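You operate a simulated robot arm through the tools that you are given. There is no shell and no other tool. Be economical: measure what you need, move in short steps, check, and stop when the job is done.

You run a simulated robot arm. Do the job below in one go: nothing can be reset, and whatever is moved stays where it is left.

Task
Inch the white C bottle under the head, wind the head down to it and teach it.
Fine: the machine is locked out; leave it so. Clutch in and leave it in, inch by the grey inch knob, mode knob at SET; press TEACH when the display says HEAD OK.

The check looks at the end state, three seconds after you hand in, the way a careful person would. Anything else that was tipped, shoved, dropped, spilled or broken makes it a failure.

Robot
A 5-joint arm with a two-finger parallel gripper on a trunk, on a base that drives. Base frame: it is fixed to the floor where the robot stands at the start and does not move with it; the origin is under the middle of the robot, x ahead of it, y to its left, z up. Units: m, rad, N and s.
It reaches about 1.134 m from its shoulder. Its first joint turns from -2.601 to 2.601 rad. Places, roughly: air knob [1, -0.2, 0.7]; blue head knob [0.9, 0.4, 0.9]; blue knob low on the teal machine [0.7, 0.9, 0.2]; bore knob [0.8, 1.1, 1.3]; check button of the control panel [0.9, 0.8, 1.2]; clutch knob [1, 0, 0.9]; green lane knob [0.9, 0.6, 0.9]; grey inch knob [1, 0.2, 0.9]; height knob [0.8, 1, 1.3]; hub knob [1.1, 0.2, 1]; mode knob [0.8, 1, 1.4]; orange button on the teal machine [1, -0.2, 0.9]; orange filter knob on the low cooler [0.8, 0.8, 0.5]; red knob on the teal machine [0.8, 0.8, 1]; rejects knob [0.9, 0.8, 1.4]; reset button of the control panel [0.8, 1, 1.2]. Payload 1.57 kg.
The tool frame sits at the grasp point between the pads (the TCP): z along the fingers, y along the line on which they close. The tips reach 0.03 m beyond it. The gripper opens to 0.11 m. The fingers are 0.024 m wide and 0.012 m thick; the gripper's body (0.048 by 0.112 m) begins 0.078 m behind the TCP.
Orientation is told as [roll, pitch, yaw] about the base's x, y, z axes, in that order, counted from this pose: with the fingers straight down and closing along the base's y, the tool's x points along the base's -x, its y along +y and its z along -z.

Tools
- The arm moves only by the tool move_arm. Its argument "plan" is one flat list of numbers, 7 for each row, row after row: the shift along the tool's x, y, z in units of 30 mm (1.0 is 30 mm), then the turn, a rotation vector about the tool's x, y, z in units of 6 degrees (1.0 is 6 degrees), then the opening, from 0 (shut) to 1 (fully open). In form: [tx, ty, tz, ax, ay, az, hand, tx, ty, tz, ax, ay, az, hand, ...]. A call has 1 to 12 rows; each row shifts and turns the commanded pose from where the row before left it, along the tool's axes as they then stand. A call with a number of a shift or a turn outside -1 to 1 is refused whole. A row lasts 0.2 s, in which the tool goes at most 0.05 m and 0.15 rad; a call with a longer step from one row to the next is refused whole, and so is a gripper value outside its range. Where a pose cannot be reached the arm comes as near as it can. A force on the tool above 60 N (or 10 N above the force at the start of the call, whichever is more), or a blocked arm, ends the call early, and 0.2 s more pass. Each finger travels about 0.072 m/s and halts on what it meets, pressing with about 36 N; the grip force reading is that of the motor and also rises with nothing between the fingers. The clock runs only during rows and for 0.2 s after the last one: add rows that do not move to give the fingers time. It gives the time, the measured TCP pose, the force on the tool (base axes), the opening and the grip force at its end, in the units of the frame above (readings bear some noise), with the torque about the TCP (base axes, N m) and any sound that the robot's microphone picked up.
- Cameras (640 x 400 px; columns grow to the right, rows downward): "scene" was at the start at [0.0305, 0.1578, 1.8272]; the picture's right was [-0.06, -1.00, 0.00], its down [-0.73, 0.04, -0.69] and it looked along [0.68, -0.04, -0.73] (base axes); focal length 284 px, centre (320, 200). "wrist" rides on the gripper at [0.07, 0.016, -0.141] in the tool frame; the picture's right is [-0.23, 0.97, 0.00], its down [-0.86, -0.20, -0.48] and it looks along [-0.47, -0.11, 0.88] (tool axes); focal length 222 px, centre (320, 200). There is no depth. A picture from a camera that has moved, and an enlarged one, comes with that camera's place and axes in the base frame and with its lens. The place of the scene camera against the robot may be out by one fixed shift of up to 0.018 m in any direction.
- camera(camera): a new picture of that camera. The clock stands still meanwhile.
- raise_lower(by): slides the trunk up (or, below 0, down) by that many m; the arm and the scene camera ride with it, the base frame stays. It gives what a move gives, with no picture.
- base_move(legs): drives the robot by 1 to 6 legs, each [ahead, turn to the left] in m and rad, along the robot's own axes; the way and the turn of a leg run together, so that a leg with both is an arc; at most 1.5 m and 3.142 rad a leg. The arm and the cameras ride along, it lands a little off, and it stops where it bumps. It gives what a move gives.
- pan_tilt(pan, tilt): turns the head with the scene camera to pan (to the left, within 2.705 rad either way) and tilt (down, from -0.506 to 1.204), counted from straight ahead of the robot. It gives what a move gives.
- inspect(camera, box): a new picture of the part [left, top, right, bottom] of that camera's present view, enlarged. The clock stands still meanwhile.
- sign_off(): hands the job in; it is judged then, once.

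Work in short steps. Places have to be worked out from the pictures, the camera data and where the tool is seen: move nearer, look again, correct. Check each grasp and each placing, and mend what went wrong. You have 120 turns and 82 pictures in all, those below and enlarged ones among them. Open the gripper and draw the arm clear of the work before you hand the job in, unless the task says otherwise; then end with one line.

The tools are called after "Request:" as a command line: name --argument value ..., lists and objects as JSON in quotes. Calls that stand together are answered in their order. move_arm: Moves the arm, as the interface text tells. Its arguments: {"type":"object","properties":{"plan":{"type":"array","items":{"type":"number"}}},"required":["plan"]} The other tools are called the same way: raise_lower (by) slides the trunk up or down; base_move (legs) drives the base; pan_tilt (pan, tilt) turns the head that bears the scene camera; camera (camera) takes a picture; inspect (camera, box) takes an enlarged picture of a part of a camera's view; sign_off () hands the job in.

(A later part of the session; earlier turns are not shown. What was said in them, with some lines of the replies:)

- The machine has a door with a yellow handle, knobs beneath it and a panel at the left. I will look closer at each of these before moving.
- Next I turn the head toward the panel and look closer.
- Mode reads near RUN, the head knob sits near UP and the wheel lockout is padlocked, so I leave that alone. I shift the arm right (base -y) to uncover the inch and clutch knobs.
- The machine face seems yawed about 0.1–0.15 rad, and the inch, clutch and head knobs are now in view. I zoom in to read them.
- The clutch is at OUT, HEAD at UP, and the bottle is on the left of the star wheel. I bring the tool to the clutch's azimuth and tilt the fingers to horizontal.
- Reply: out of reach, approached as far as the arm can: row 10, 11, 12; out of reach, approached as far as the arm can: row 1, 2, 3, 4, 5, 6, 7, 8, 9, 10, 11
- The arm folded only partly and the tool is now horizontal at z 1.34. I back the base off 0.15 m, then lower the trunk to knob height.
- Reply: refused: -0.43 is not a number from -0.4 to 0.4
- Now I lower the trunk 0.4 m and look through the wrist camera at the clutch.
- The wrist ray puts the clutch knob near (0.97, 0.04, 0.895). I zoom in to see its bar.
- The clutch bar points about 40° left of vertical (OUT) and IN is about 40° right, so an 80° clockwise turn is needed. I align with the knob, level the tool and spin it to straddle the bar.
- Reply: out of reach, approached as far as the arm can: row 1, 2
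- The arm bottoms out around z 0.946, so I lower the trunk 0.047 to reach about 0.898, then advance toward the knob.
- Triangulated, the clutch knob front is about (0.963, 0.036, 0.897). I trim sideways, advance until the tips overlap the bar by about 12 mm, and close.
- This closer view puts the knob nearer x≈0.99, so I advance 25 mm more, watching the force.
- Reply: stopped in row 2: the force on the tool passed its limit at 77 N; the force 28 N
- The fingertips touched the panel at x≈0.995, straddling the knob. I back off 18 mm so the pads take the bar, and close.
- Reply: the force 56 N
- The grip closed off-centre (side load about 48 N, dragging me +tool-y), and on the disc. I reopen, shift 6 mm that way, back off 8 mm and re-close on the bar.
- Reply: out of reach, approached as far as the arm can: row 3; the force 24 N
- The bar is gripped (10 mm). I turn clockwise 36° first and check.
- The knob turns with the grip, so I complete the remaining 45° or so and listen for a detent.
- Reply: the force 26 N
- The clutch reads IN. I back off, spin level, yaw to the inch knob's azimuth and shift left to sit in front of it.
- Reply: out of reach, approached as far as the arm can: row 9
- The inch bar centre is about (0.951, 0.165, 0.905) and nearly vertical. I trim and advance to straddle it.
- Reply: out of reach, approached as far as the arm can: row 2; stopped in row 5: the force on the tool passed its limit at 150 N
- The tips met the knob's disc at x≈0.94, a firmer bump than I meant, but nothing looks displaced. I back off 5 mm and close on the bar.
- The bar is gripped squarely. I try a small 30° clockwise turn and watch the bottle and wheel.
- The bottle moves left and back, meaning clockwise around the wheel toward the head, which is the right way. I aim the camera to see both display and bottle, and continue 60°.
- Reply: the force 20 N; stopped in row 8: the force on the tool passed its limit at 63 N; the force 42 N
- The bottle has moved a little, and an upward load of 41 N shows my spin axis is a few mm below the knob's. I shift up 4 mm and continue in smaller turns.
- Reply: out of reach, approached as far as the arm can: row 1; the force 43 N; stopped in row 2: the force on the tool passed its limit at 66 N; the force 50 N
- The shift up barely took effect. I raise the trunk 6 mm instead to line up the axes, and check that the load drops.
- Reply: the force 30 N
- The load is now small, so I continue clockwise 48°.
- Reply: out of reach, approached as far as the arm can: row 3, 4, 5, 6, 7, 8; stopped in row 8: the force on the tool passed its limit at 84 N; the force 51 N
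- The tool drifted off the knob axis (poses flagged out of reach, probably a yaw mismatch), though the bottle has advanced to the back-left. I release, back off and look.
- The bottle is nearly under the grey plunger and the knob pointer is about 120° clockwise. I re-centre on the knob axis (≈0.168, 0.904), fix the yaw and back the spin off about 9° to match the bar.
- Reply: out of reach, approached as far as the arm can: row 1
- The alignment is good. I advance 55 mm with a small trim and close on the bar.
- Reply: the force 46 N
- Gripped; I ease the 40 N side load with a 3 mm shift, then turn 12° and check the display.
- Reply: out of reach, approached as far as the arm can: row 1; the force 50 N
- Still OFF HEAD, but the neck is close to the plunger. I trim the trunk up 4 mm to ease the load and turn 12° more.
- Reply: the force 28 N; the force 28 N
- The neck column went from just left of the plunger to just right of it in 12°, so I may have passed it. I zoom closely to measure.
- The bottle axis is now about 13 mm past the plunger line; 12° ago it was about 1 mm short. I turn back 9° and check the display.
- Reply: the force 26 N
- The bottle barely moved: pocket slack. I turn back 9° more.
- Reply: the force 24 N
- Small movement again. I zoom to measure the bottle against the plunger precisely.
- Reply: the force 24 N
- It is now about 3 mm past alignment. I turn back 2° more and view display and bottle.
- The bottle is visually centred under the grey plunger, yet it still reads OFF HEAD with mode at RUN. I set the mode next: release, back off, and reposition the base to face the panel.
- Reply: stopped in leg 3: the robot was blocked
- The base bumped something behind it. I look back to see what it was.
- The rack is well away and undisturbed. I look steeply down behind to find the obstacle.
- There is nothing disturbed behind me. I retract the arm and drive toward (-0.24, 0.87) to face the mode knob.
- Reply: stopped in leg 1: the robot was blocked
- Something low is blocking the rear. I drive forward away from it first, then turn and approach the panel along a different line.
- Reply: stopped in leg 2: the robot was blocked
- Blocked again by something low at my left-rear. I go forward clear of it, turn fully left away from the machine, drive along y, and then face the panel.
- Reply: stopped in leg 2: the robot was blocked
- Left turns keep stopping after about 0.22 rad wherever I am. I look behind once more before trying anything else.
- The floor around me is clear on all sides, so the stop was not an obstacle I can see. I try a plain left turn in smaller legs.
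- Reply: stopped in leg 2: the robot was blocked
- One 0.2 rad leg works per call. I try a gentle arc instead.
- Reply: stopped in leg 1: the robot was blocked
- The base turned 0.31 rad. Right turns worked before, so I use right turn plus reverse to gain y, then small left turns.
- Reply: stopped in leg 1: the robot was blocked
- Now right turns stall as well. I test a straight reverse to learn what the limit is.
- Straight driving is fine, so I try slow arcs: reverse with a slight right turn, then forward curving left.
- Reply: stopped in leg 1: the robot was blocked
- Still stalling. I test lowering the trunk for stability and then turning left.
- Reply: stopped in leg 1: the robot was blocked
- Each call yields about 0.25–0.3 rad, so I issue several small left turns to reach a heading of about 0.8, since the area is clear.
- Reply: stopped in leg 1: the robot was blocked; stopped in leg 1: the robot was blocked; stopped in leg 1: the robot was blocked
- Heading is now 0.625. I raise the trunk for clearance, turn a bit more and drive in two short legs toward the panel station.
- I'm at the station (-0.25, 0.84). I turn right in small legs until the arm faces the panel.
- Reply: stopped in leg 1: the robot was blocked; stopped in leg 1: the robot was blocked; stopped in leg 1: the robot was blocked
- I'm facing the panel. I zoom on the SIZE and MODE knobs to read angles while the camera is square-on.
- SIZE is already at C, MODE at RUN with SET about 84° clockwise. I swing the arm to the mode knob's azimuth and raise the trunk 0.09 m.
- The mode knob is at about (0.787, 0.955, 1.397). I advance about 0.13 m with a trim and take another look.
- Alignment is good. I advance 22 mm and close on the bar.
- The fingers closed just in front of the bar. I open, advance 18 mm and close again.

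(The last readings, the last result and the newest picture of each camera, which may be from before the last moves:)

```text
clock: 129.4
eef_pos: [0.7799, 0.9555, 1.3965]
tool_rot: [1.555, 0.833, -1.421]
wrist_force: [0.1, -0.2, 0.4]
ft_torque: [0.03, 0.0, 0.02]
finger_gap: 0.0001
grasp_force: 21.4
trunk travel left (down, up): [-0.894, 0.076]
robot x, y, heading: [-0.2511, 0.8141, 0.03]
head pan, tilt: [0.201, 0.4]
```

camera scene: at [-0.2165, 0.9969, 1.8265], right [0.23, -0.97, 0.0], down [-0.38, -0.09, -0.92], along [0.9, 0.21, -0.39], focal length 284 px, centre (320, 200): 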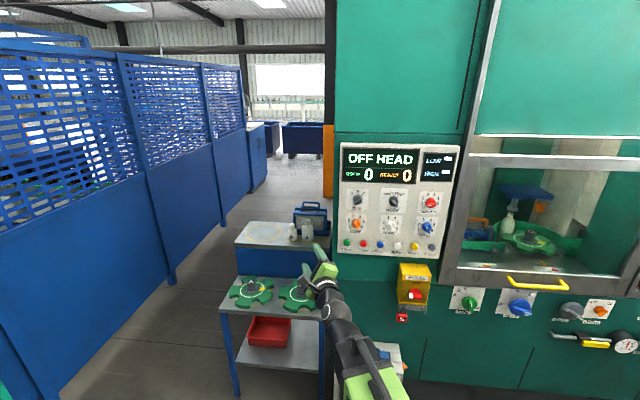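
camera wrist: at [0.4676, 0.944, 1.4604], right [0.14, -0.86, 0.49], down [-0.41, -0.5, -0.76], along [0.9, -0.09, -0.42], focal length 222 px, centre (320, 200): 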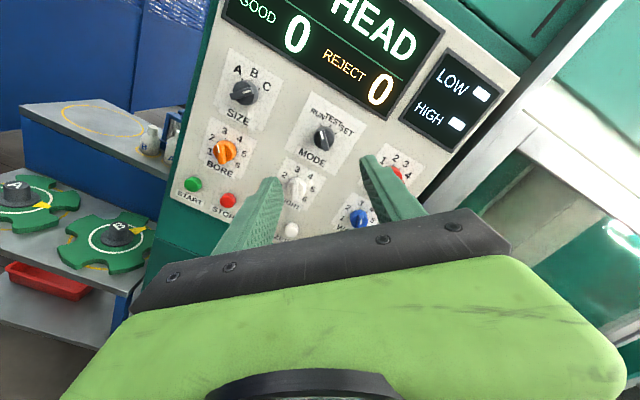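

Still short of the bar; I advance another 14 mm and close.

Request:
move_arm --plan '[0, 0, 0, 0, 0, 0, 0.2, 0, 0, 0, 0, 0, 0, 0.4, 0, 0, 0, 0, 0, 0, 0.5, 0, 0, 0.25, 0, 0, 0, 0.5, 0, 0, 0.22, 0, 0, 0, 0.5, 0, 0, 0, 0, 0, 0, 0.3, 0, 0, 0, 0, 0, 0, 0.1, 0, 0, 0, 0, 0, 0, 0, 0, 0, 0, 0, 0, 0, 0, 0, 0, 0, 0, 0, 0, 0]'

Request:
inspect --camera "wrist" --box '[210, 70, 430, 210]'

```text
clock: 131.6
eef_pos: [0.7942, 0.9595, 1.3961]
tool_rot: [1.557, 0.831, -1.418]
wrist_force: [-9.1, 6.2, -14.4]
ft_torque: [0.15, 0.04, 0.62]
finger_gap: 0.0098
grasp_force: 27.8
trunk travel left (down, up): [-0.894, 0.076]
robot x, y, heading: [-0.2519, 0.8158, 0.026]
head pan, tilt: [0.201, 0.4]
```

```text
2.86 times, centred on (320, 140) of wrist
camera zoom: at [0.6508, 0.9709, 1.4596], right [0.15, -0.86, 0.49], down [-0.41, -0.5, -0.76], along [0.9, -0.09, -0.43], focal length 635 px, centre (320, 371)
```

zoom: 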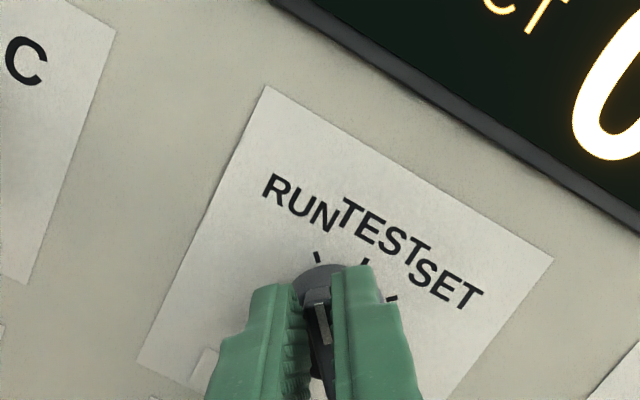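

The bar is gripped at 10 mm. I turn clockwise 84° to SET, release and back off.

Request:
move_arm --plan '[0, 0, 0, 0, 0, 1, 0, 0, 0, 0, 0, 0, 1, 0, 0, 0, 0, 0, 0, 1, 0, 0, 0, 0, 0, 0, 1, 0, 0, 0, 0, 0, 0, 1, 0, 0, 0, 0, 0, 0, 1, 0, 0, 0, 0, 0, 0, 1, 0]'

Request:
move_arm --plan '[0, 0, 0, 0, 0, 1, 0, 0, 0, 0, 0, 0, 1, 0, 0, 0, 0, 0, 0, 1, 0, 0, 0, 0, 0, 0, 1, 0, 0, 0, 0, 0, 0, 1, 0, 0, 0, 0, 0, 0, 1, 0, 0, 0, 0, 0, 0, 1, 0]'

Request:
move_arm --plan '[0, 0, 0, 0, 0, 0, 0.3, 0, 0, 0, 0, 0, 0, 0.5, 0, 0, 0, 0, 0, 0, 0.5, 0, 0, -1, 0, 0, 0, 0.6, 0, 0, -1, 0, 0, 0, 0.6, 0, 0, -1, 0, 0, 0, 0.6, 0, 0, -1, 0, 0, 0, 0.6]'

Request:
camera --camera "scene"

```text
clock: 133.2
eef_pos: [0.7925, 0.9581, 1.3965]
tool_rot: [0.332, 1.56, -2.648]
wrist_force: [-5.8, -3.8, -3.3]
ft_torque: [0.01, 0.08, -0.17]
finger_gap: 0.0
grasp_force: 21.7
trunk travel left (down, up): [-0.894, 0.076]
robot x, y, heading: [-0.2509, 0.8165, 0.031]
head pan, tilt: [0.201, 0.4]
```

```text
clock: 134.8
eef_pos: [0.7923, 0.957, 1.3984]
tool_rot: [-1.559, 0.842, 1.742]
wrist_force: [-4.4, -0.8, 3.2]
ft_torque: [0.0, -0.1, -0.06]
finger_gap: 0.0001
grasp_force: 20.9
trunk travel left (down, up): [-0.894, 0.076]
robot x, y, heading: [-0.2534, 0.8161, 0.029]
head pan, tilt: [0.201, 0.4]
```

```text
clock: 136.4
eef_pos: [0.6742, 0.9387, 1.3965]
tool_rot: [-1.557, 0.842, 1.742]
wrist_force: [-0.1, 0.7, 0.5]
ft_torque: [0.0, 0.0, 0.0]
finger_gap: 0.0659
grasp_force: 0.0
trunk travel left (down, up): [-0.894, 0.076]
robot x, y, heading: [-0.2534, 0.8156, 0.031]
head pan, tilt: [0.201, 0.4]
```

```text
20 pictures are left
camera scene: at [-0.2168, 0.9967, 1.9166], right [0.23, -0.97, 0.0], down [-0.38, -0.09, -0.92], along [0.9, 0.21, -0.39], focal length 284 px, centre (320, 200)
```

scene: 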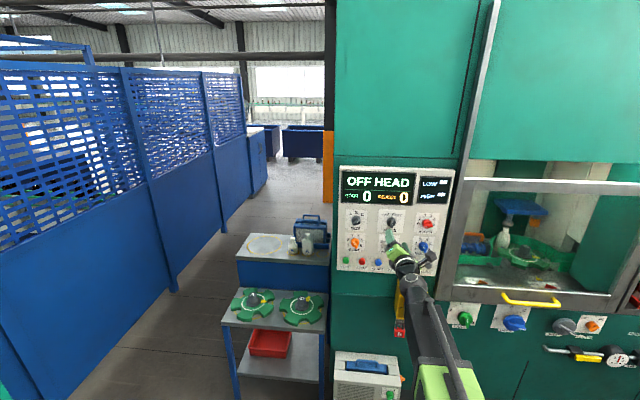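

The grip slipped off partway. I check where the pointer stands.

Request:
inspect --camera "wrist" --box '[210, 70, 430, 210]'

```text
2.86 times, centred on (320, 140) of wrist
camera zoom: at [0.5455, 0.8568, 1.4391], right [0.09, -0.57, -0.82], down [-0.59, 0.63, -0.5], along [0.8, 0.53, -0.28], focal length 635 px, centre (320, 371)
```

zoom: 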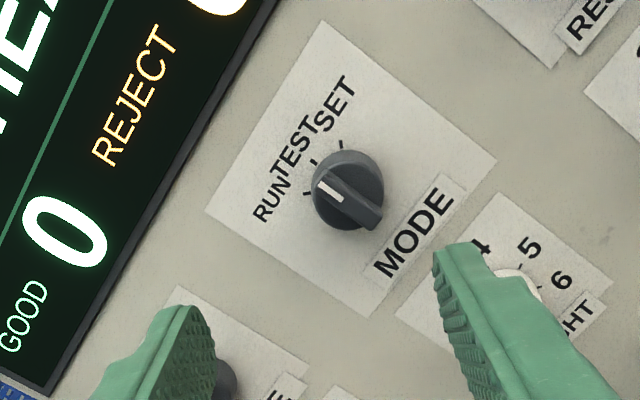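

The pointer is at TEST, so it needs one more notch of about 42°. I re-orient to the bar, go 6 mm deeper this time and grip.

Request:
move_arm --plan '[0, 0, 0, 0, 0, -1, 0.6, 0, 0, 0, 0, 0, -1, 0.6, 0, 0, 0, 0, 0, -1, 0.6, 0, 0, 0, 0, 0, -1, 0.6, 0, 0, 0, 0, 0, -1, 0.6, 0, 0, 0, 0, 0, -1, 0.6, 0, 0, 0, 0, 0, -1, 0.6, 0, 0, 1, 0, 0, 0, 0.5, 0, 0, 1, 0, 0, 0, 0.5, 0, 0, 1, 0, 0, 0, 0.5]'

Request:
move_arm --plan '[0, 0, 0.8, 0, 0, 0, 0.5, 0, 0, 0.4, 0, 0, 0, 0.5, 0, 0, 0, 0, 0, 0, 0.3, 0, 0, 0, 0, 0, 0, 0.1, 0, 0, 0, 0, 0, 0, 0, 0, 0, 0, 0, 0, 0, 0, 0, 0, 0, 0, 0, 0, 0]'

Request:
inspect --camera "wrist" --box '[210, 70, 430, 210]'

```text
clock: 138.6
eef_pos: [0.7664, 0.953, 1.3967]
tool_rot: [0.485, 1.56, -2.495]
wrist_force: [0.2, 0.5, -0.1]
ft_torque: [-0.01, -0.04, 0.02]
finger_gap: 0.0548
grasp_force: 0.0
trunk travel left (down, up): [-0.894, 0.076]
robot x, y, heading: [-0.2551, 0.8165, 0.032]
head pan, tilt: [0.201, 0.4]
```

```text
clock: 140.2
eef_pos: [0.8028, 0.9508, 1.3975]
tool_rot: [0.26, 1.562, -2.724]
wrist_force: [3.3, -23.9, -1.7]
ft_torque: [-0.38, 0.42, -0.89]
finger_gap: 0.0101
grasp_force: 28.2
trunk travel left (down, up): [-0.894, 0.076]
robot x, y, heading: [-0.2527, 0.8171, 0.029]
head pan, tilt: [0.201, 0.4]
```

```text
2.86 times, centred on (320, 140) of wrist
camera zoom: at [0.6662, 0.9127, 1.4673], right [0.15, -0.96, -0.23], down [-0.51, 0.12, -0.85], along [0.85, 0.24, -0.47], focal length 635 px, centre (320, 371)
```

zoom: 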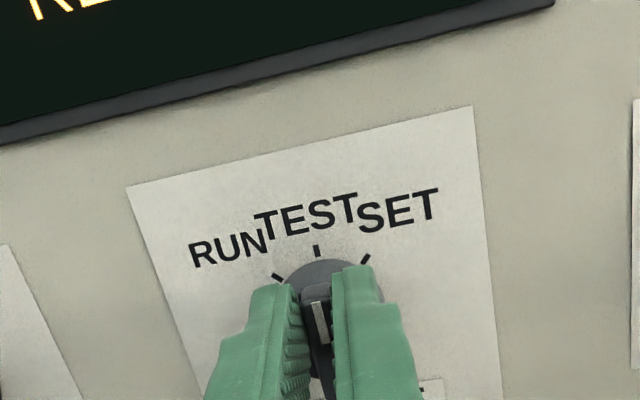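

The bar is gripped again, this time deeper. I turn 45° clockwise to SET.

Request:
move_arm --plan '[0, 0, 0, 0, 0, 1, 0, 0, 0, 0, 0, 0, 1, 0, 0, 0, 0, 0, 0, 1, 0, 0, 0, 0, 0, 0, 1, 0, 0, 0, 0, 0, 0, 1, 0, 0, 0, 0, 0, 0, 1, 0, 0, 0, 0, 0, 0, 1, 0, 0, 0, 0, 0, 0, 0.3, 0]'

Request:
move_arm --plan '[0, 0, 0, 0, 0, 0, 0.3, 0, 0, 0, 0, 0, 0, 0.5, 0, 0, 0, 0, 0, 0, 0.5, 0, 0, -1, 0, 0, 0, 0.6, 0, 0, -1, 0, 0, 0, 0.6]'

Request:
camera --camera "wrist"

```text
clock: 141.6
eef_pos: [0.8029, 0.9449, 1.3956]
tool_rot: [-1.557, 0.956, 1.722]
wrist_force: [-7.4, -24.2, -29.0]
ft_torque: [-0.52, 0.31, -1.1]
finger_gap: 0.0097
grasp_force: 28.1
trunk travel left (down, up): [-0.894, 0.076]
robot x, y, heading: [-0.2462, 0.8154, 0.03]
head pan, tilt: [0.201, 0.4]
stopped in row 7: the force on the tool passed its limit at 60 N (the readings are from after the stop); the commanded pose is now the measured one
```

```text
clock: 142.8
eef_pos: [0.7398, 0.943, 1.3972]
tool_rot: [-1.562, 0.956, 1.728]
wrist_force: [0.1, 0.9, -0.5]
ft_torque: [0.04, 0.0, -0.01]
finger_gap: 0.0663
grasp_force: 0.1
trunk travel left (down, up): [-0.894, 0.076]
robot x, y, heading: [-0.2545, 0.8202, 0.034]
head pan, tilt: [0.201, 0.4]
```

```text
17 pictures are left
camera wrist: at [0.6085, 0.8674, 1.4458], right [0.09, -0.66, -0.75], down [-0.57, 0.58, -0.58], along [0.81, 0.48, -0.32], focal length 222 px, centre (320, 200)
```

wrist: 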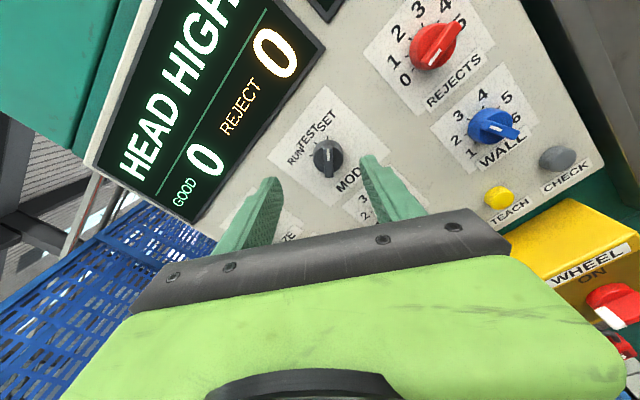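

SET is selected and the display now reads HEAD HIGH: the bottle is under the head, and only the head has to come down. I retract, then turn right in small steps to travel to the head knob.

Request:
move_arm --plan '[0, 0, -1, 0, 0, 0, 0.6, 0, 0, -1, 0, 0, 0, 0.6, 0, 0, -1, 0, 0, 0, 0.6, 0, 0, -1, 0, 0, 0, 0.6]'

Request:
base_move --legs '[[0, -0.25]]'

Request:
base_move --legs '[[0, -0.25]]'

Request:
base_move --legs '[[0, -0.25]]'

Request:
base_move --legs '[[0, -0.25]]'

Request:
base_move --legs '[[0, -0.25]]'

```text
clock: 143.8
eef_pos: [0.6225, 0.9243, 1.3993]
tool_rot: [-1.564, 0.958, 1.726]
wrist_force: [-0.3, 0.2, 0.7]
ft_torque: [0.03, -0.03, 0.02]
finger_gap: 0.0659
grasp_force: 0.1
trunk travel left (down, up): [-0.894, 0.076]
robot x, y, heading: [-0.2527, 0.8178, 0.027]
head pan, tilt: [0.201, 0.4]
```

```text
clock: 145.1
eef_pos: [0.6229, 0.7016, 1.3985]
tool_rot: [-1.563, 0.957, 1.472]
wrist_force: [-0.6, -0.6, -0.5]
ft_torque: [0.03, 0.0, -0.04]
finger_gap: 0.0661
grasp_force: 0.0
trunk travel left (down, up): [-0.894, 0.076]
robot x, y, heading: [-0.2523, 0.8065, -0.213]
head pan, tilt: [0.201, 0.4]
```

```text
clock: 146.7
eef_pos: [0.563, 0.4726, 1.3981]
tool_rot: [-1.563, 0.956, 1.205]
wrist_force: [0.2, 0.3, -0.4]
ft_torque: [0.0, 0.02, 0.01]
finger_gap: 0.0661
grasp_force: 0.0
trunk travel left (down, up): [-0.894, 0.076]
robot x, y, heading: [-0.2561, 0.8034, -0.454]
head pan, tilt: [0.201, 0.4]
stopped in leg 1: the robot was blocked; the commanded pose is now the measured one
```

```text
clock: 148.2
eef_pos: [0.4479, 0.2686, 1.3984]
tool_rot: [-1.567, 0.957, 0.94]
wrist_force: [-0.3, 0.6, 0.1]
ft_torque: [0.05, 0.01, -0.02]
finger_gap: 0.0661
grasp_force: 0.1
trunk travel left (down, up): [-0.894, 0.076]
robot x, y, heading: [-0.2639, 0.7993, -0.686]
head pan, tilt: [0.201, 0.4]
stopped in leg 1: the robot was blocked; the commanded pose is now the measured one
```

```text
clock: 149.4
eef_pos: [0.2945, 0.1096, 1.3972]
tool_rot: [-1.566, 0.956, 0.694]
wrist_force: [-0.3, 0.0, -0.7]
ft_torque: [-0.03, -0.03, -0.05]
finger_gap: 0.0658
grasp_force: 0.1
trunk travel left (down, up): [-0.894, 0.076]
robot x, y, heading: [-0.2709, 0.7923, -0.923]
head pan, tilt: [0.201, 0.4]
```

```text
clock: 150.7
eef_pos: [0.1033, -0.006, 1.401]
tool_rot: [-1.575, 0.961, 0.433]
wrist_force: [-0.1, -0.5, 0.9]
ft_torque: [0.04, -0.03, -0.1]
finger_gap: 0.0662
grasp_force: 0.1
trunk travel left (down, up): [-0.894, 0.076]
robot x, y, heading: [-0.2704, 0.7899, -1.169]
head pan, tilt: [0.201, 0.4]
```

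Now I aim slightly more right and drive in two short legs, then turn back left in steps.

Request:
base_move --legs '[[0, -0.17]]'

Request:
base_move --legs '[[0.29, 0]]'

Request:
base_move --legs '[[0.29, 0]]'

Request:
base_move --legs '[[0, 0.25]]'

Request:
base_move --legs '[[0, 0.25]]'

Request:
base_move --legs '[[0, 0.25]]'

Request:
base_move --legs '[[0, 0.25]]'

```text
clock: 152.2
eef_pos: [-0.0451, -0.0605, 1.3997]
tool_rot: [-1.576, 0.959, 0.255]
wrist_force: [0.3, 0.2, 0.6]
ft_torque: [0.03, 0.04, 0.01]
finger_gap: 0.0657
grasp_force: 0.0
trunk travel left (down, up): [-0.894, 0.076]
robot x, y, heading: [-0.2744, 0.7926, -1.321]
head pan, tilt: [0.201, 0.4]
stopped in leg 1: the robot was blocked; the commanded pose is now the measured one
```

```text
clock: 154.2
eef_pos: [0.0205, -0.3461, 1.3981]
tool_rot: [-1.574, 0.961, 0.251]
wrist_force: [-0.4, -0.2, -0.1]
ft_torque: [-0.02, -0.03, -0.02]
finger_gap: 0.0662
grasp_force: 0.1
trunk travel left (down, up): [-0.894, 0.076]
robot x, y, heading: [-0.205, 0.508, -1.339]
head pan, tilt: [0.201, 0.4]
```

```text
clock: 156.2
eef_pos: [0.0859, -0.6278, 1.3992]
tool_rot: [-1.575, 0.959, 0.25]
wrist_force: [0.0, 0.1, 0.8]
ft_torque: [-0.04, 0.06, -0.01]
finger_gap: 0.0658
grasp_force: 0.1
trunk travel left (down, up): [-0.894, 0.076]
robot x, y, heading: [-0.1402, 0.2307, -1.335]
head pan, tilt: [0.201, 0.4]
```

```text
clock: 157.8
eef_pos: [0.3, -0.5388, 1.399]
tool_rot: [-1.574, 0.964, 0.51]
wrist_force: [0.9, 0.4, -0.3]
ft_torque: [0.0, 0.0, -0.02]
finger_gap: 0.0657
grasp_force: 0.1
trunk travel left (down, up): [-0.894, 0.076]
robot x, y, heading: [-0.1338, 0.2337, -1.11]
head pan, tilt: [0.201, 0.4]
stopped in leg 1: the robot was blocked; the commanded pose is now the measured one
```

```text
clock: 159.2
eef_pos: [0.4825, -0.4004, 1.4004]
tool_rot: [-1.575, 0.965, 0.769]
wrist_force: [0.6, 1.4, -0.2]
ft_torque: [-0.01, -0.01, -0.04]
finger_gap: 0.0659
grasp_force: 0.0
trunk travel left (down, up): [-0.894, 0.076]
robot x, y, heading: [-0.1286, 0.2382, -0.898]
head pan, tilt: [0.201, 0.4]
stopped in leg 1: the robot was blocked; the commanded pose is now the measured one
```

```text
clock: 161.0
eef_pos: [0.6252, -0.2241, 1.3996]
tool_rot: [-1.565, 0.961, 1.031]
wrist_force: [-1.0, 0.7, -0.6]
ft_torque: [-0.01, 0.0, 0.05]
finger_gap: 0.0659
grasp_force: 0.0
trunk travel left (down, up): [-0.894, 0.076]
robot x, y, heading: [-0.1238, 0.2438, -0.653]
head pan, tilt: [0.201, 0.4]
stopped in leg 1: the robot was blocked; the commanded pose is now the measured one
```

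```text
clock: 162.6
eef_pos: [0.7171, -0.019, 1.3991]
tool_rot: [-1.57, 0.962, 1.284]
wrist_force: [-0.2, 0.3, -0.5]
ft_torque: [-0.02, 0.0, 0.02]
finger_gap: 0.0661
grasp_force: 0.2
trunk travel left (down, up): [-0.894, 0.076]
robot x, y, heading: [-0.1272, 0.2443, -0.419]
head pan, tilt: [0.201, 0.4]
stopped in leg 1: the robot was blocked; the commanded pose is now the measured one
```

Two more small left turns bring the arm onto the head knob's azimuth, and then I lower the trunk to knob height.

Request:
base_move --legs '[[0, 0.25]]'

Request:
base_move --legs '[[0, 0.14]]'

Request:
raise_lower --by -0.4

Request:
raise_lower --by -0.09

Request:
camera --camera "wrist"

```text
clock: 163.8
eef_pos: [0.7571, 0.2039, 1.3984]
tool_rot: [-1.568, 0.964, 1.544]
wrist_force: [0.7, -0.1, 0.4]
ft_torque: [0.02, -0.03, 0.02]
finger_gap: 0.0657
grasp_force: 0.1
trunk travel left (down, up): [-0.894, 0.076]
robot x, y, heading: [-0.125, 0.2541, -0.179]
head pan, tilt: [0.201, 0.4]
```

```text
clock: 164.9
eef_pos: [0.7554, 0.3311, 1.3998]
tool_rot: [-1.566, 0.96, 1.686]
wrist_force: [-0.2, -0.9, 0.3]
ft_torque: [0.03, 0.01, 0.04]
finger_gap: 0.0659
grasp_force: 0.0
trunk travel left (down, up): [-0.894, 0.076]
robot x, y, heading: [-0.1241, 0.2608, -0.043]
head pan, tilt: [0.201, 0.4]
```

```text
clock: 168.7
eef_pos: [0.7553, 0.33, 0.9982]
tool_rot: [-1.567, 0.96, 1.687]
wrist_force: [0.8, 0.0, -0.3]
ft_torque: [-0.05, 0.02, -0.02]
finger_gap: 0.0659
grasp_force: 0.0
trunk travel left (down, up): [-0.494, 0.476]
robot x, y, heading: [-0.1236, 0.2583, -0.045]
head pan, tilt: [0.201, 0.4]
```

```text
clock: 169.9
eef_pos: [0.755, 0.3316, 0.9081]
tool_rot: [-1.567, 0.964, 1.689]
wrist_force: [0.3, -0.7, -0.3]
ft_torque: [-0.01, 0.04, -0.02]
finger_gap: 0.0658
grasp_force: 0.0
trunk travel left (down, up): [-0.404, 0.566]
robot x, y, heading: [-0.1238, 0.2585, -0.039]
head pan, tilt: [0.201, 0.4]
```

```text
16 pictures are left
camera wrist: at [0.6214, 0.2611, 0.9563], right [0.07, -0.67, -0.74], down [-0.55, 0.6, -0.59], along [0.83, 0.45, -0.32], focal length 222 px, centre (320, 200)
```

wrist: 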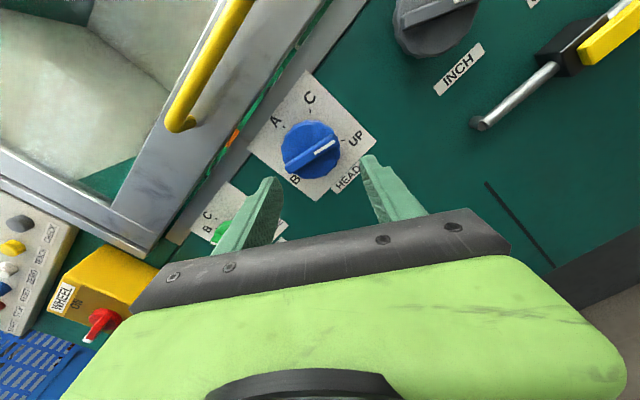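

The head knob is at about (0.93, 0.372, 0.903), pointer about 105° (UP), with C about 42°, so roughly a 62° counter-clockwise turn. I spin to straddle the bar and approach.

Request:
move_arm --plan '[0, 0, 0, 0, 0, 1, 0.6, 0, 0, 0, 0, 0, 1, 0.6, 0, 0, 0, 0, 0, 1, 0.6, 0, 0, 0, 0, 0, 1, 0.6, 0, 0, 0, 0, 0, 1, 0.6, 0, 0, 0, 0, 0, 1, 0.6, 0, 0, 0, 0, 0, 1, 0.6, 0, 0, 0, 0, 0, 1, 0.6, 0, 0, 0, 0, 0, 1, 0.6, 0, 0, 0, 0, 0, 1, 0.6, 0, 0, 0, 0, 0, 1, 0.6, 0, 0, 0, 0, 0, 0.7, 0.6]'

Request:
move_arm --plan '[-0.63, 0.34, 0.5, 0, 0, 0, 0.6, 0, 0, 1, 0, 0, 0, 0.6, 0, 0, 1, 0, 0, 0, 0.6, 0, 0, 1, 0, 0, 0, 0.6]'

Request:
inspect --camera "wrist" --box '[190, 60, 450, 225]'

```text
clock: 172.6
eef_pos: [0.7544, 0.3335, 0.9113]
tool_rot: [-1.579, -0.266, 1.679]
wrist_force: [0.3, -0.2, -0.5]
ft_torque: [-0.03, 0.03, 0.03]
finger_gap: 0.0661
grasp_force: 0.2
out of reach, approached as far as the arm can: row 12
trunk travel left (down, up): [-0.404, 0.566]
robot x, y, heading: [-0.1232, 0.2599, -0.04]
head pan, tilt: [0.201, 0.4]
```

```text
clock: 173.6
eef_pos: [0.8569, 0.3672, 0.9088]
tool_rot: [-1.565, -0.264, 1.68]
wrist_force: [-0.4, -0.2, -0.6]
ft_torque: [-0.06, 0.04, 0.01]
finger_gap: 0.0662
grasp_force: 0.0
trunk travel left (down, up): [-0.404, 0.566]
robot x, y, heading: [-0.128, 0.2581, -0.044]
head pan, tilt: [0.201, 0.4]
```

```text
2.42 times, centred on (320, 142) of wrist
camera zoom: at [0.724, 0.2869, 0.8742], right [-0.06, 0.47, -0.88], down [-0.56, 0.72, 0.42], along [0.83, 0.52, 0.22], focal length 538 px, centre (320, 339)
```

zoom: 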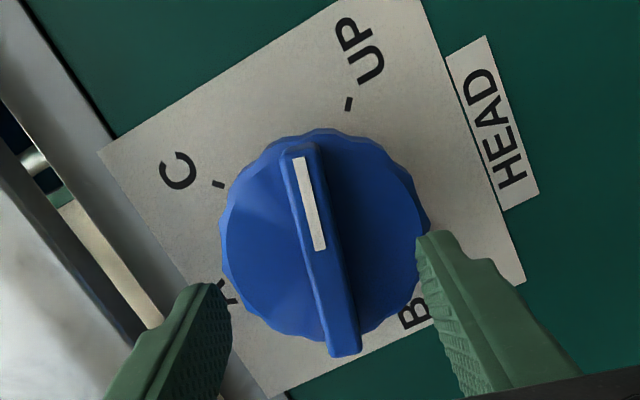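

The pointer is about 60° from C. I trim the centring and creep forward in 6 mm rows.

Request:
move_arm --plan '[0.21, 0.15, 0.2, 0, 0, 0, 0.6, 0, 0, 0.2, 0, 0, 0, 0.6, 0, 0, 0.2, 0, 0, 0, 0.6, 0, 0, 0.2, 0, 0, 0, 0.6, 0, 0, 0.15, 0, 0, 0, 0.6]'

Request:
move_arm --plan '[0, 0, 0, 0, 0, 0, 0.4, 0, 0, 0, 0, 0, 0, 0.2, 0, 0, 0, 0, 0, 0, 0.05, 0, 0, 0, 0, 0, 0, 0, 0, 0, 0, 0, 0, 0, 0, 0, 0, 0, 0, 0, 0, 0]'

```text
clock: 174.8
eef_pos: [0.8808, 0.3655, 0.9085]
tool_rot: [-1.565, -0.264, 1.681]
wrist_force: [0.9, -0.8, -0.8]
ft_torque: [0.02, 0.03, 0.0]
finger_gap: 0.0659
grasp_force: 0.2
out of reach, approached as far as the arm can: row 1
trunk travel left (down, up): [-0.404, 0.566]
robot x, y, heading: [-0.1256, 0.2584, -0.045]
head pan, tilt: [0.201, 0.4]
```

```text
clock: 176.2
eef_pos: [0.8821, 0.3684, 0.9049]
tool_rot: [-1.563, -0.261, 1.679]
wrist_force: [-27.1, 6.8, -41.7]
ft_torque: [-0.1, 0.88, 0.2]
finger_gap: 0.014
grasp_force: 30.3
trunk travel left (down, up): [-0.404, 0.566]
robot x, y, heading: [-0.1243, 0.2569, -0.044]
head pan, tilt: [0.201, 0.4]
```

The bar is gripped, with a downward load of 42 N because I'm a bit high. I lower the trunk 5 mm, then turn counter-clockwise 30°.

Request:
raise_lower --by -0.005

Request:
move_arm --plan '[0, 0, 0, 0, 0, -1, 0, 0, 0, 0, 0, 0, -1, 0, 0, 0, 0, 0, 0, -1, 0, 0, 0, 0, 0, 0, -1, 0, 0, 0, 0, 0, 0, -1, 0]'

Request:
pan_tilt --pan 0.35 --tilt 0.35

Request:
camera --camera "scene"

```text
clock: 176.7
eef_pos: [0.8829, 0.3683, 0.905]
tool_rot: [-1.571, -0.265, 1.685]
wrist_force: [23.9, 5.8, 20.9]
ft_torque: [0.03, -0.45, 0.27]
finger_gap: 0.014
grasp_force: 30.9
trunk travel left (down, up): [-0.399, 0.571]
robot x, y, heading: [-0.1221, 0.2584, -0.042]
head pan, tilt: [0.201, 0.4]
```

```text
clock: 177.9
eef_pos: [0.8801, 0.3682, 0.9046]
tool_rot: [-1.57, 0.264, 1.684]
wrist_force: [22.8, 0.9, 33.8]
ft_torque: [0.15, -0.87, 0.1]
finger_gap: 0.0139
grasp_force: 31.0
trunk travel left (down, up): [-0.399, 0.571]
robot x, y, heading: [-0.1226, 0.2574, -0.044]
head pan, tilt: [0.201, 0.4]
```

```text
clock: 178.6
eef_pos: [0.8802, 0.3672, 0.9049]
tool_rot: [-1.569, 0.26, 1.682]
wrist_force: [20.5, 1.1, 34.0]
ft_torque: [0.1, -0.86, 0.14]
finger_gap: 0.014
grasp_force: 30.5
trunk travel left (down, up): [-0.399, 0.571]
robot x, y, heading: [-0.1249, 0.2566, -0.04]
head pan, tilt: [0.351, 0.351]
```

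```text
14 pictures are left
camera scene: at [-0.0783, 0.4497, 1.4263], right [0.3, -0.95, 0.0], down [-0.33, -0.1, -0.94], along [0.9, 0.28, -0.34], focal length 284 px, centre (320, 200)
```

scene: 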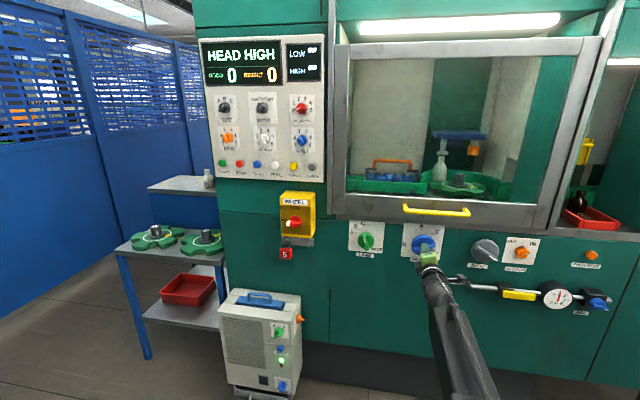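

Head lowering is working but it still reads HEAD HIGH. I turn 24° more counter-clockwise and check.

Request:
move_arm --plan '[0, 0, 0, 0, 0, -1, 0, 0, 0, 0, 0, 0, -1, 0, 0, 0, 0, 0, 0, -1, 0, 0, 0, 0, 0, 0, -1, 0]'

Request:
inspect --camera "scene" --box '[190, 20, 510, 220]'

```text
clock: 179.6
eef_pos: [0.8808, 0.3681, 0.9054]
tool_rot: [-1.568, 0.684, 1.684]
wrist_force: [12.3, 2.4, 30.0]
ft_torque: [0.1, -0.8, 0.23]
finger_gap: 0.0138
grasp_force: 30.7
trunk travel left (down, up): [-0.399, 0.571]
robot x, y, heading: [-0.124, 0.2581, -0.043]
head pan, tilt: [0.351, 0.351]
```

```text
2.00 times, centred on (350, 120) of scene
camera zoom: at [-0.0785, 0.4501, 1.4263], right [0.3, -0.95, 0.0], down [-0.33, -0.1, -0.94], along [0.9, 0.28, -0.34], focal length 568 px, centre (260, 360)
```

zoom: 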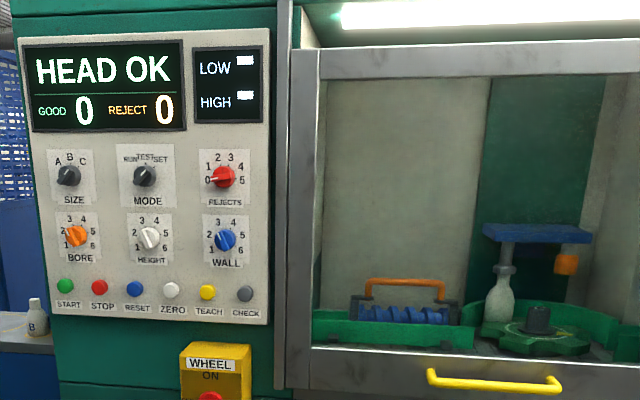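

The display says HEAD OK. I release the head knob, back off, and verify the knob and display before going to TEACH.

Request:
move_arm --plan '[0, 0, 0, 0, 0, 0, 0.2, 0, 0, 0, 0, 0, 0, 0.4, 0, 0, 0, 0, 0, 0, 0.6, 0, 0, -1, 0, 0, 0, 0.6, 0, 0, -1, 0, 0, 0, 0.6, 0, 0, -1, 0, 0, 0, 0.6, 0, 0, -1, 0, 0, 0, 0.6]'

Request:
base_move --legs '[[-0.15, 0]]'

Request:
raise_lower --by 0.295

Request:
camera --camera "scene"

```text
clock: 181.2
eef_pos: [0.7609, 0.3521, 0.9039]
tool_rot: [-1.566, 0.68, 1.684]
wrist_force: [0.9, -0.1, -0.4]
ft_torque: [-0.03, -0.02, 0.01]
finger_gap: 0.0664
grasp_force: 0.1
trunk travel left (down, up): [-0.399, 0.571]
robot x, y, heading: [-0.1229, 0.2615, -0.038]
head pan, tilt: [0.351, 0.351]
```

```text
clock: 182.6
eef_pos: [0.609, 0.3616, 0.904]
tool_rot: [-1.567, 0.679, 1.688]
wrist_force: [0.3, 0.4, -0.8]
ft_torque: [0.0, -0.02, -0.01]
finger_gap: 0.0663
grasp_force: 0.2
trunk travel left (down, up): [-0.399, 0.571]
robot x, y, heading: [-0.2753, 0.2642, -0.043]
head pan, tilt: [0.351, 0.351]
```

```text
clock: 185.5
eef_pos: [0.6094, 0.3617, 1.1984]
tool_rot: [-1.568, 0.678, 1.689]
wrist_force: [0.7, 0.3, 0.0]
ft_torque: [0.02, 0.0, 0.04]
finger_gap: 0.0665
grasp_force: 0.1
trunk travel left (down, up): [-0.694, 0.276]
robot x, y, heading: [-0.2784, 0.2629, -0.044]
head pan, tilt: [0.351, 0.351]
```

```text
12 pictures are left
camera scene: at [-0.2279, 0.457, 1.7211], right [0.3, -0.95, 0.0], down [-0.33, -0.1, -0.94], along [0.9, 0.28, -0.34], focal length 284 px, centre (320, 200)
```

scene: 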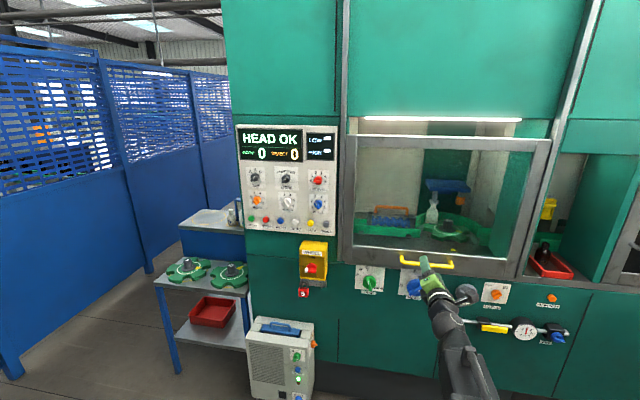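

HEAD OK holds after release. I reposition for TEACH at about (0.852, 0.845, 1.20): back up, turn left in steps, and go forward.

Request:
base_move --legs '[[-0.1, 0]]'

Request:
base_move --legs '[[0, 0.25]]'

Request:
base_move --legs '[[0, 0.25]]'

Request:
base_move --legs '[[0, 0.25]]'

Request:
base_move --legs '[[0.33, 0]]'

Request:
base_move --legs '[[0, -0.25]]'

```text
clock: 186.7
eef_pos: [0.5061, 0.3649, 1.1991]
tool_rot: [-1.569, 0.679, 1.687]
wrist_force: [-0.2, 0.0, 1.0]
ft_torque: [-0.03, -0.02, -0.01]
finger_gap: 0.0663
grasp_force: 0.0
trunk travel left (down, up): [-0.694, 0.276]
robot x, y, heading: [-0.3768, 0.2676, -0.039]
head pan, tilt: [0.351, 0.351]
```

```text
clock: 188.2
eef_pos: [0.4528, 0.5921, 1.1989]
tool_rot: [-1.57, 0.677, 1.947]
wrist_force: [-0.5, -0.1, 1.7]
ft_torque: [0.0, 0.02, 0.0]
finger_gap: 0.0658
grasp_force: 0.1
trunk travel left (down, up): [-0.694, 0.276]
robot x, y, heading: [-0.3782, 0.274, 0.19]
head pan, tilt: [0.351, 0.351]
stopped in leg 1: the robot was blocked; the commanded pose is now the measured one
```

```text
clock: 189.7
eef_pos: [0.3398, 0.8005, 1.1996]
tool_rot: [-1.569, 0.677, 2.208]
wrist_force: [0.8, -0.1, -0.8]
ft_torque: [0.01, 0.01, 0.0]
finger_gap: 0.0657
grasp_force: 0.0
trunk travel left (down, up): [-0.694, 0.276]
robot x, y, heading: [-0.3782, 0.2811, 0.409]
head pan, tilt: [0.351, 0.351]
stopped in leg 1: the robot was blocked; the commanded pose is now the measured one
```

```text
clock: 190.9
eef_pos: [0.1877, 0.9646, 1.1993]
tool_rot: [-1.569, 0.678, 2.455]
wrist_force: [0.8, -0.6, 0.0]
ft_torque: [0.0, 0.02, 0.05]
finger_gap: 0.066
grasp_force: 0.0
trunk travel left (down, up): [-0.694, 0.276]
robot x, y, heading: [-0.3803, 0.285, 0.646]
head pan, tilt: [0.351, 0.351]
```

```text
clock: 193.1
eef_pos: [0.4627, 1.1652, 1.1991]
tool_rot: [-1.57, 0.676, 2.45]
wrist_force: [-0.1, 0.4, -0.3]
ft_torque: [-0.02, 0.02, 0.0]
finger_gap: 0.0657
grasp_force: 0.1
trunk travel left (down, up): [-0.694, 0.276]
robot x, y, heading: [-0.1096, 0.4908, 0.641]
head pan, tilt: [0.351, 0.351]
```

```text
clock: 194.6
eef_pos: [0.6182, 0.9914, 1.198]
tool_rot: [-1.568, 0.681, 2.191]
wrist_force: [0.0, 0.5, -1.1]
ft_torque: [-0.01, -0.01, 0.0]
finger_gap: 0.066
grasp_force: 0.1
trunk travel left (down, up): [-0.694, 0.276]
robot x, y, heading: [-0.1108, 0.4872, 0.416]
head pan, tilt: [0.351, 0.351]
stopped in leg 1: the robot was blocked; the commanded pose is now the measured one
```

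One more right turn puts the arm on TEACH's azimuth; then I close the fingers and look.

Request:
base_move --legs '[[0, -0.24]]'

Request:
move_arm --plan '[0, 0, 0, 0, 0, 0, 0.4, 0, 0, 0, 0, 0, 0, 0.2, 0, 0, 0, 0, 0, 0, 0, 0, 0, 0, 0, 0, 0, 0, 0, 0, 0, 0, 0, 0, 0]'

Request:
camera --camera "wrist"

```text
clock: 196.0
eef_pos: [0.7205, 0.7982, 1.1977]
tool_rot: [-1.566, 0.679, 1.945]
wrist_force: [0.3, -0.1, 1.4]
ft_torque: [0.03, 0.04, 0.03]
finger_gap: 0.0659
grasp_force: 0.1
trunk travel left (down, up): [-0.694, 0.276]
robot x, y, heading: [-0.1098, 0.479, 0.207]
head pan, tilt: [0.351, 0.351]
stopped in leg 1: the robot was blocked; the commanded pose is now the measured one
```

```text
clock: 197.2
eef_pos: [0.7193, 0.7988, 1.1993]
tool_rot: [-1.567, 0.68, 1.943]
wrist_force: [-0.5, -0.3, -0.3]
ft_torque: [0.05, 0.01, 0.0]
finger_gap: 0.0
grasp_force: 21.8
trunk travel left (down, up): [-0.694, 0.276]
robot x, y, heading: [-0.111, 0.4833, 0.209]
head pan, tilt: [0.351, 0.351]
```

```text
11 pictures are left
camera wrist: at [0.6118, 0.686, 1.2294], right [0.16, -0.41, -0.9], down [-0.73, 0.56, -0.38], along [0.66, 0.72, -0.21], focal length 222 px, centre (320, 200)
```

wrist: 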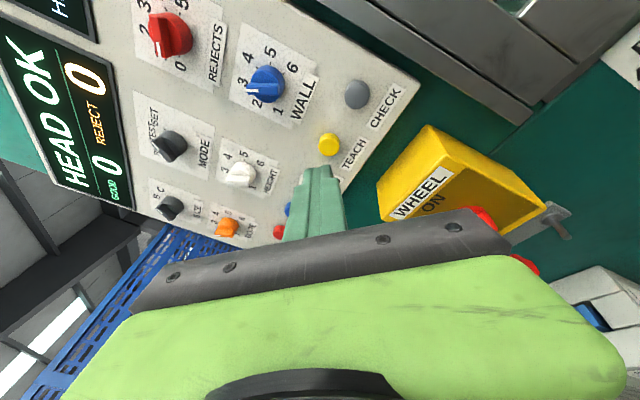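

TEACH is at about (0.85, 0.8435, 1.187). I spin level to stay clear of the yellow box, lower 12 mm, and approach to a few cm short.

Request:
move_arm --plan '[0, 0, 0, 0, 0, -1, 0, 0, 0, 0, 0, 0, -1, 0, 0, 0, 0, 0, 0, -1, 0, 0, 0, 0, 0, 0, -1, 0, 0, 0, 0, 0, 0, -1, 0, 0, 0, 0, 0, 0, -1, 0, 0, 0, 0, 0, 0, -1, 0, 0, 0, 0, 0, 0, -1, 0, 0, 0.2, 0, 0, 0, -0.5, 0]'

Request:
raise_lower --by -0.012

Request:
move_arm --plan '[0, 0, 0.8, 0, 0, 0, 0, 0, 0, 0.8, 0, 0, 0, 0, 0, 0, 0.6, 0, 0, 0, 0]'

Request:
camera --camera "wrist"

```text
clock: 199.2
eef_pos: [0.7227, 0.7927, 1.1996]
tool_rot: [-0.989, 1.569, 2.527]
wrist_force: [0.4, 0.0, 0.8]
ft_torque: [0.0, 0.02, 0.02]
finger_gap: 0.0001
grasp_force: 21.4
trunk travel left (down, up): [-0.694, 0.276]
robot x, y, heading: [-0.1127, 0.481, 0.206]
head pan, tilt: [0.351, 0.351]
```

```text
clock: 199.8
eef_pos: [0.7229, 0.7934, 1.1868]
tool_rot: [-1.35, 1.569, 2.162]
wrist_force: [0.1, 0.4, 0.5]
ft_torque: [0.06, 0.0, 0.02]
finger_gap: 0.0001
grasp_force: 21.1
trunk travel left (down, up): [-0.682, 0.288]
robot x, y, heading: [-0.1097, 0.4792, 0.205]
head pan, tilt: [0.351, 0.351]
```

```text
clock: 200.6
eef_pos: [0.7843, 0.8172, 1.1857]
tool_rot: [-1.177, 1.568, 2.339]
wrist_force: [0.2, -0.6, 0.6]
ft_torque: [-0.01, 0.01, -0.03]
finger_gap: 0.0
grasp_force: 21.5
trunk travel left (down, up): [-0.682, 0.288]
robot x, y, heading: [-0.1108, 0.4805, 0.202]
head pan, tilt: [0.351, 0.351]
```

```text
10 pictures are left
camera wrist: at [0.6598, 0.7504, 1.2561], right [0.35, -0.91, -0.23], down [-0.52, 0.01, -0.85], along [0.78, 0.42, -0.47], focal length 222 px, centre (320, 200)
```

wrist: 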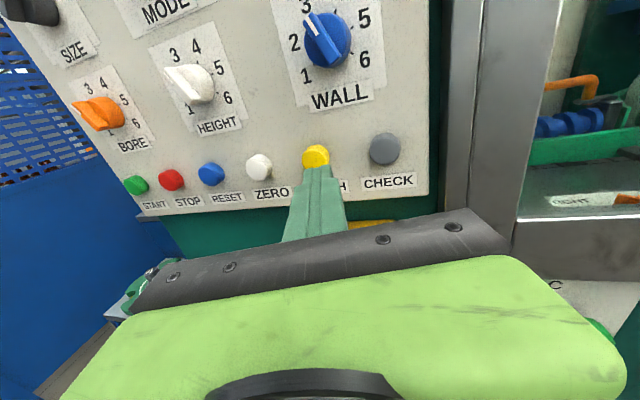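

The fingertip lines up with the TEACH button. I creep forward in 6 mm rows, watching the force.

Request:
move_arm --plan '[0, -0.1, 0.2, 0, 0, 0, 0, 0, 0, 0.2, 0, 0, 0, 0, 0, 0, 0.2, 0, 0, 0, 0, 0, 0, 0.2, 0, 0, 0, 0, 0, 0, 0.2, 0, 0, 0, 0]'

Request:
inspect --camera "wrist" --box '[220, 90, 440, 230]'

```text
clock: 201.8
eef_pos: [0.8099, 0.8309, 1.1867]
tool_rot: [-1.478, 1.57, 2.038]
wrist_force: [0.4, -0.3, -0.1]
ft_torque: [0.01, 0.01, -0.03]
finger_gap: 0.0
grasp_force: 20.9
trunk travel left (down, up): [-0.682, 0.288]
robot x, y, heading: [-0.1095, 0.482, 0.204]
head pan, tilt: [0.351, 0.351]
```

```text
2.86 times, centred on (330, 160) of wrist
camera zoom: at [0.6853, 0.7631, 1.2562], right [0.35, -0.91, -0.23], down [-0.52, 0.01, -0.85], along [0.78, 0.42, -0.47], focal length 635 px, centre (291, 314)
```

zoom: 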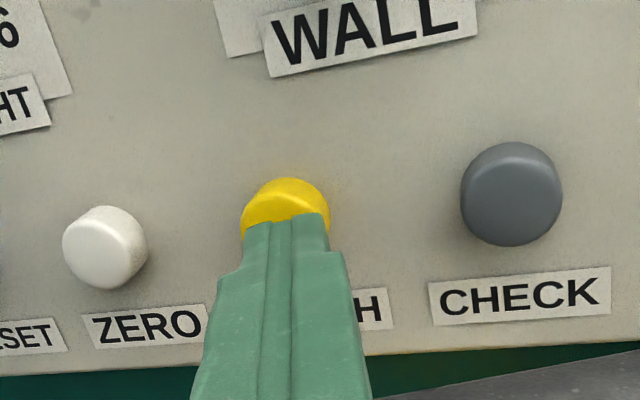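

Well aligned and just short of contact. I keep creeping.

Request:
move_arm --plan '[0, 0, 0.2, 0, 0, 0, 0, 0, 0, 0.2, 0, 0, 0, 0, 0, 0, 0.2, 0, 0, 0, 0]'

Request:
move_arm --plan '[0, 0, 0.15, 0, 0, 0, 0, 0, 0, 0.15, 0, 0, 0, 0]'

```text
clock: 202.6
eef_pos: [0.8285, 0.8388, 1.188]
tool_rot: [-1.784, 1.57, 1.733]
wrist_force: [-1.3, -1.6, -0.5]
ft_torque: [0.01, 0.03, -0.07]
finger_gap: 0.0001
grasp_force: 21.2
trunk travel left (down, up): [-0.682, 0.288]
robot x, y, heading: [-0.1087, 0.4771, 0.209]
head pan, tilt: [0.351, 0.351]
```

```text
clock: 203.2
eef_pos: [0.8335, 0.8398, 1.1883]
tool_rot: [-2.082, 1.567, 1.432]
wrist_force: [-29.5, -15.9, -18.3]
ft_torque: [-0.1, 0.72, -0.44]
finger_gap: 0.0
grasp_force: 21.5
trunk travel left (down, up): [-0.682, 0.288]
robot x, y, heading: [-0.1078, 0.4783, 0.209]
head pan, tilt: [0.351, 0.351]
heard: click
```

A click was heard. I back straight off, then check the display.

Request:
move_arm --plan '[0, 0, -0.6, 0, 0, 0, 0, 0, 0, -1, 0, 0, 0, 0, 0, 0, -1, 0, 0, 0, 0, 0, 0, -1, 0, 0, 0, 0]'

Request:
camera --camera "wrist"

Request:
camera --camera "scene"

```text
clock: 204.2
eef_pos: [0.7343, 0.8008, 1.1872]
tool_rot: [-1.701, 1.569, 1.813]
wrist_force: [-0.3, 0.8, -0.1]
ft_torque: [0.0, 0.01, -0.01]
finger_gap: 0.0002
grasp_force: 21.3
trunk travel left (down, up): [-0.682, 0.288]
robot x, y, heading: [-0.1102, 0.4814, 0.205]
head pan, tilt: [0.351, 0.351]
```

```text
8 pictures are left
camera wrist: at [0.6084, 0.7331, 1.2564], right [0.35, -0.91, -0.23], down [-0.52, 0.01, -0.85], along [0.78, 0.42, -0.47], focal length 222 px, centre (320, 200)
```

wrist: 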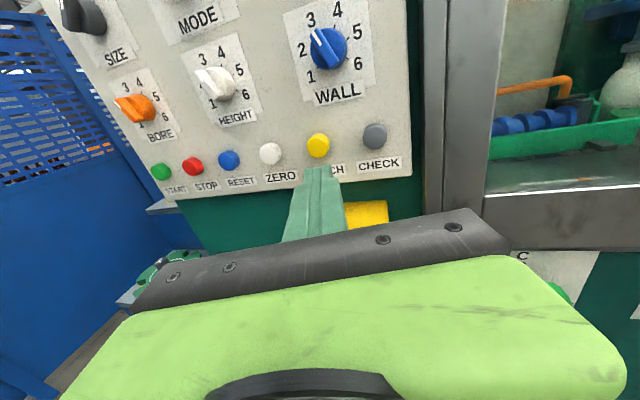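

```text
7 pictures are left
camera scene: at [-0.1137, 0.6789, 1.7091], right [0.53, -0.85, 0.0], down [-0.29, -0.18, -0.94], along [0.8, 0.5, -0.34], focal length 284 px, centre (320, 200)
```

scene: 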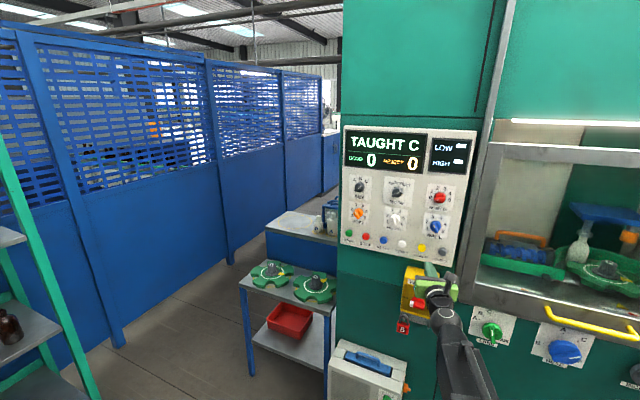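

The display says TAUGHT C. I open the gripper, draw back clear, and do a last check of the clutch, mode and bottle.

Request:
base_move --legs '[[-0.3, 0]]'

Request:
move_arm --plan '[0, 0, 0, 0, 0, 0, 0.3, 0, 0, 0, 0, 0, 0, 0.6, 0, 0, 0, 0, 0, 0, 0.9, 0, 0, 0, 0, 0, 0, 1, 0, 0, 0, 0, 0, 0, 1, 0, 0, 0, 0, 0, 0, 1, 0, 0, 0, 0, 0, 0, 1]'

Request:
pan_tilt --pan -0.05 --tilt 0.4

Request:
camera --camera "scene"

Request:
inspect --camera "scene" --box '[240, 110, 500, 270]'

```text
clock: 206.2
eef_pos: [0.445, 0.7411, 1.1878]
tool_rot: [-1.824, 1.568, 1.693]
wrist_force: [0.3, 1.2, 1.0]
ft_torque: [-0.01, 0.01, 0.03]
finger_gap: 0.0
grasp_force: 21.6
trunk travel left (down, up): [-0.682, 0.288]
robot x, y, heading: [-0.3985, 0.4194, 0.21]
head pan, tilt: [0.351, 0.351]
```

```text
clock: 207.8
eef_pos: [0.4456, 0.7427, 1.1869]
tool_rot: [-1.608, 1.569, 1.905]
wrist_force: [-0.1, 0.7, -0.3]
ft_torque: [-0.01, 0.0, 0.03]
finger_gap: 0.11
grasp_force: 0.0
trunk travel left (down, up): [-0.682, 0.288]
robot x, y, heading: [-0.398, 0.4223, 0.209]
head pan, tilt: [0.351, 0.351]
```

```text
clock: 208.7
eef_pos: [0.4452, 0.7419, 1.1863]
tool_rot: [-1.612, 1.569, 1.906]
wrist_force: [0.5, -0.8, 0.3]
ft_torque: [0.04, 0.02, 0.0]
finger_gap: 0.11
grasp_force: 0.2
trunk travel left (down, up): [-0.682, 0.288]
robot x, y, heading: [-0.3994, 0.4205, 0.204]
head pan, tilt: [-0.051, 0.4]
```

```text
6 pictures are left
camera scene: at [-0.3897, 0.5838, 1.7046], right [0.16, -0.99, 0.0], down [-0.38, -0.06, -0.92], along [0.91, 0.14, -0.39], focal length 284 px, centre (320, 200)
```

scene: 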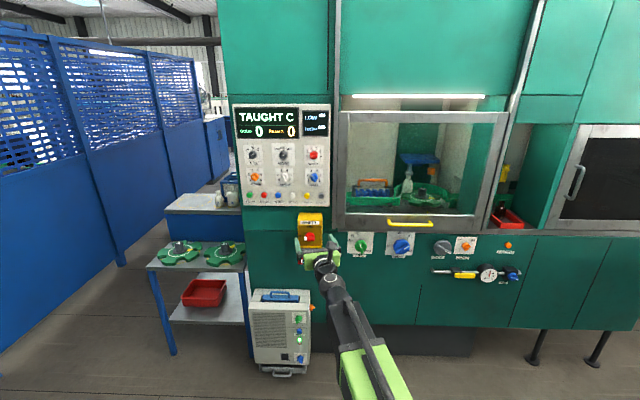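

```text
2.46 times, centred on (370, 190) of scene
camera zoom: at [-0.3897, 0.5838, 1.7046], right [0.16, -0.99, 0.0], down [-0.38, -0.06, -0.92], along [0.91, 0.14, -0.39], focal length 699 px, centre (197, 225)
```

zoom: 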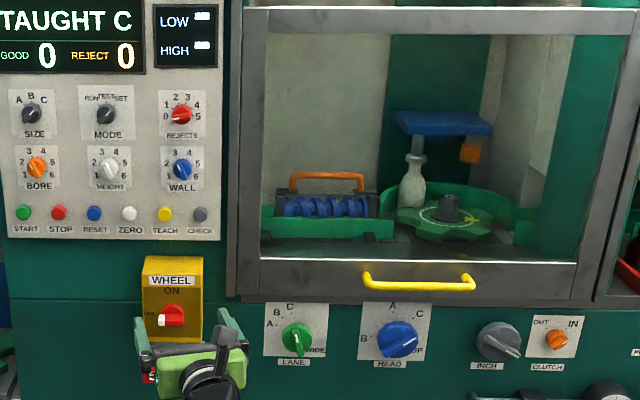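

The panel shows TAUGHT C with mode at SET and the clutch IN. The bottle is upright under the lowered head, the lockout is untouched, and the arm is clear with the gripper open, so I hand in.

Request:
sign_off

```text
The job is handed in.
```

The white C bottle is under the head, the head is wound down to it, and the display read TAUGHT C after I pressed TEACH at HEAD OK. The clutch is left IN, the mode knob is at SET, the lockout is untouched, and the gripper is open and clear. Along the way the fingertips bumped the inch knob hard once (150 N), and the base stopped as blocked on many turns; the pictures showed nothing moved by either.
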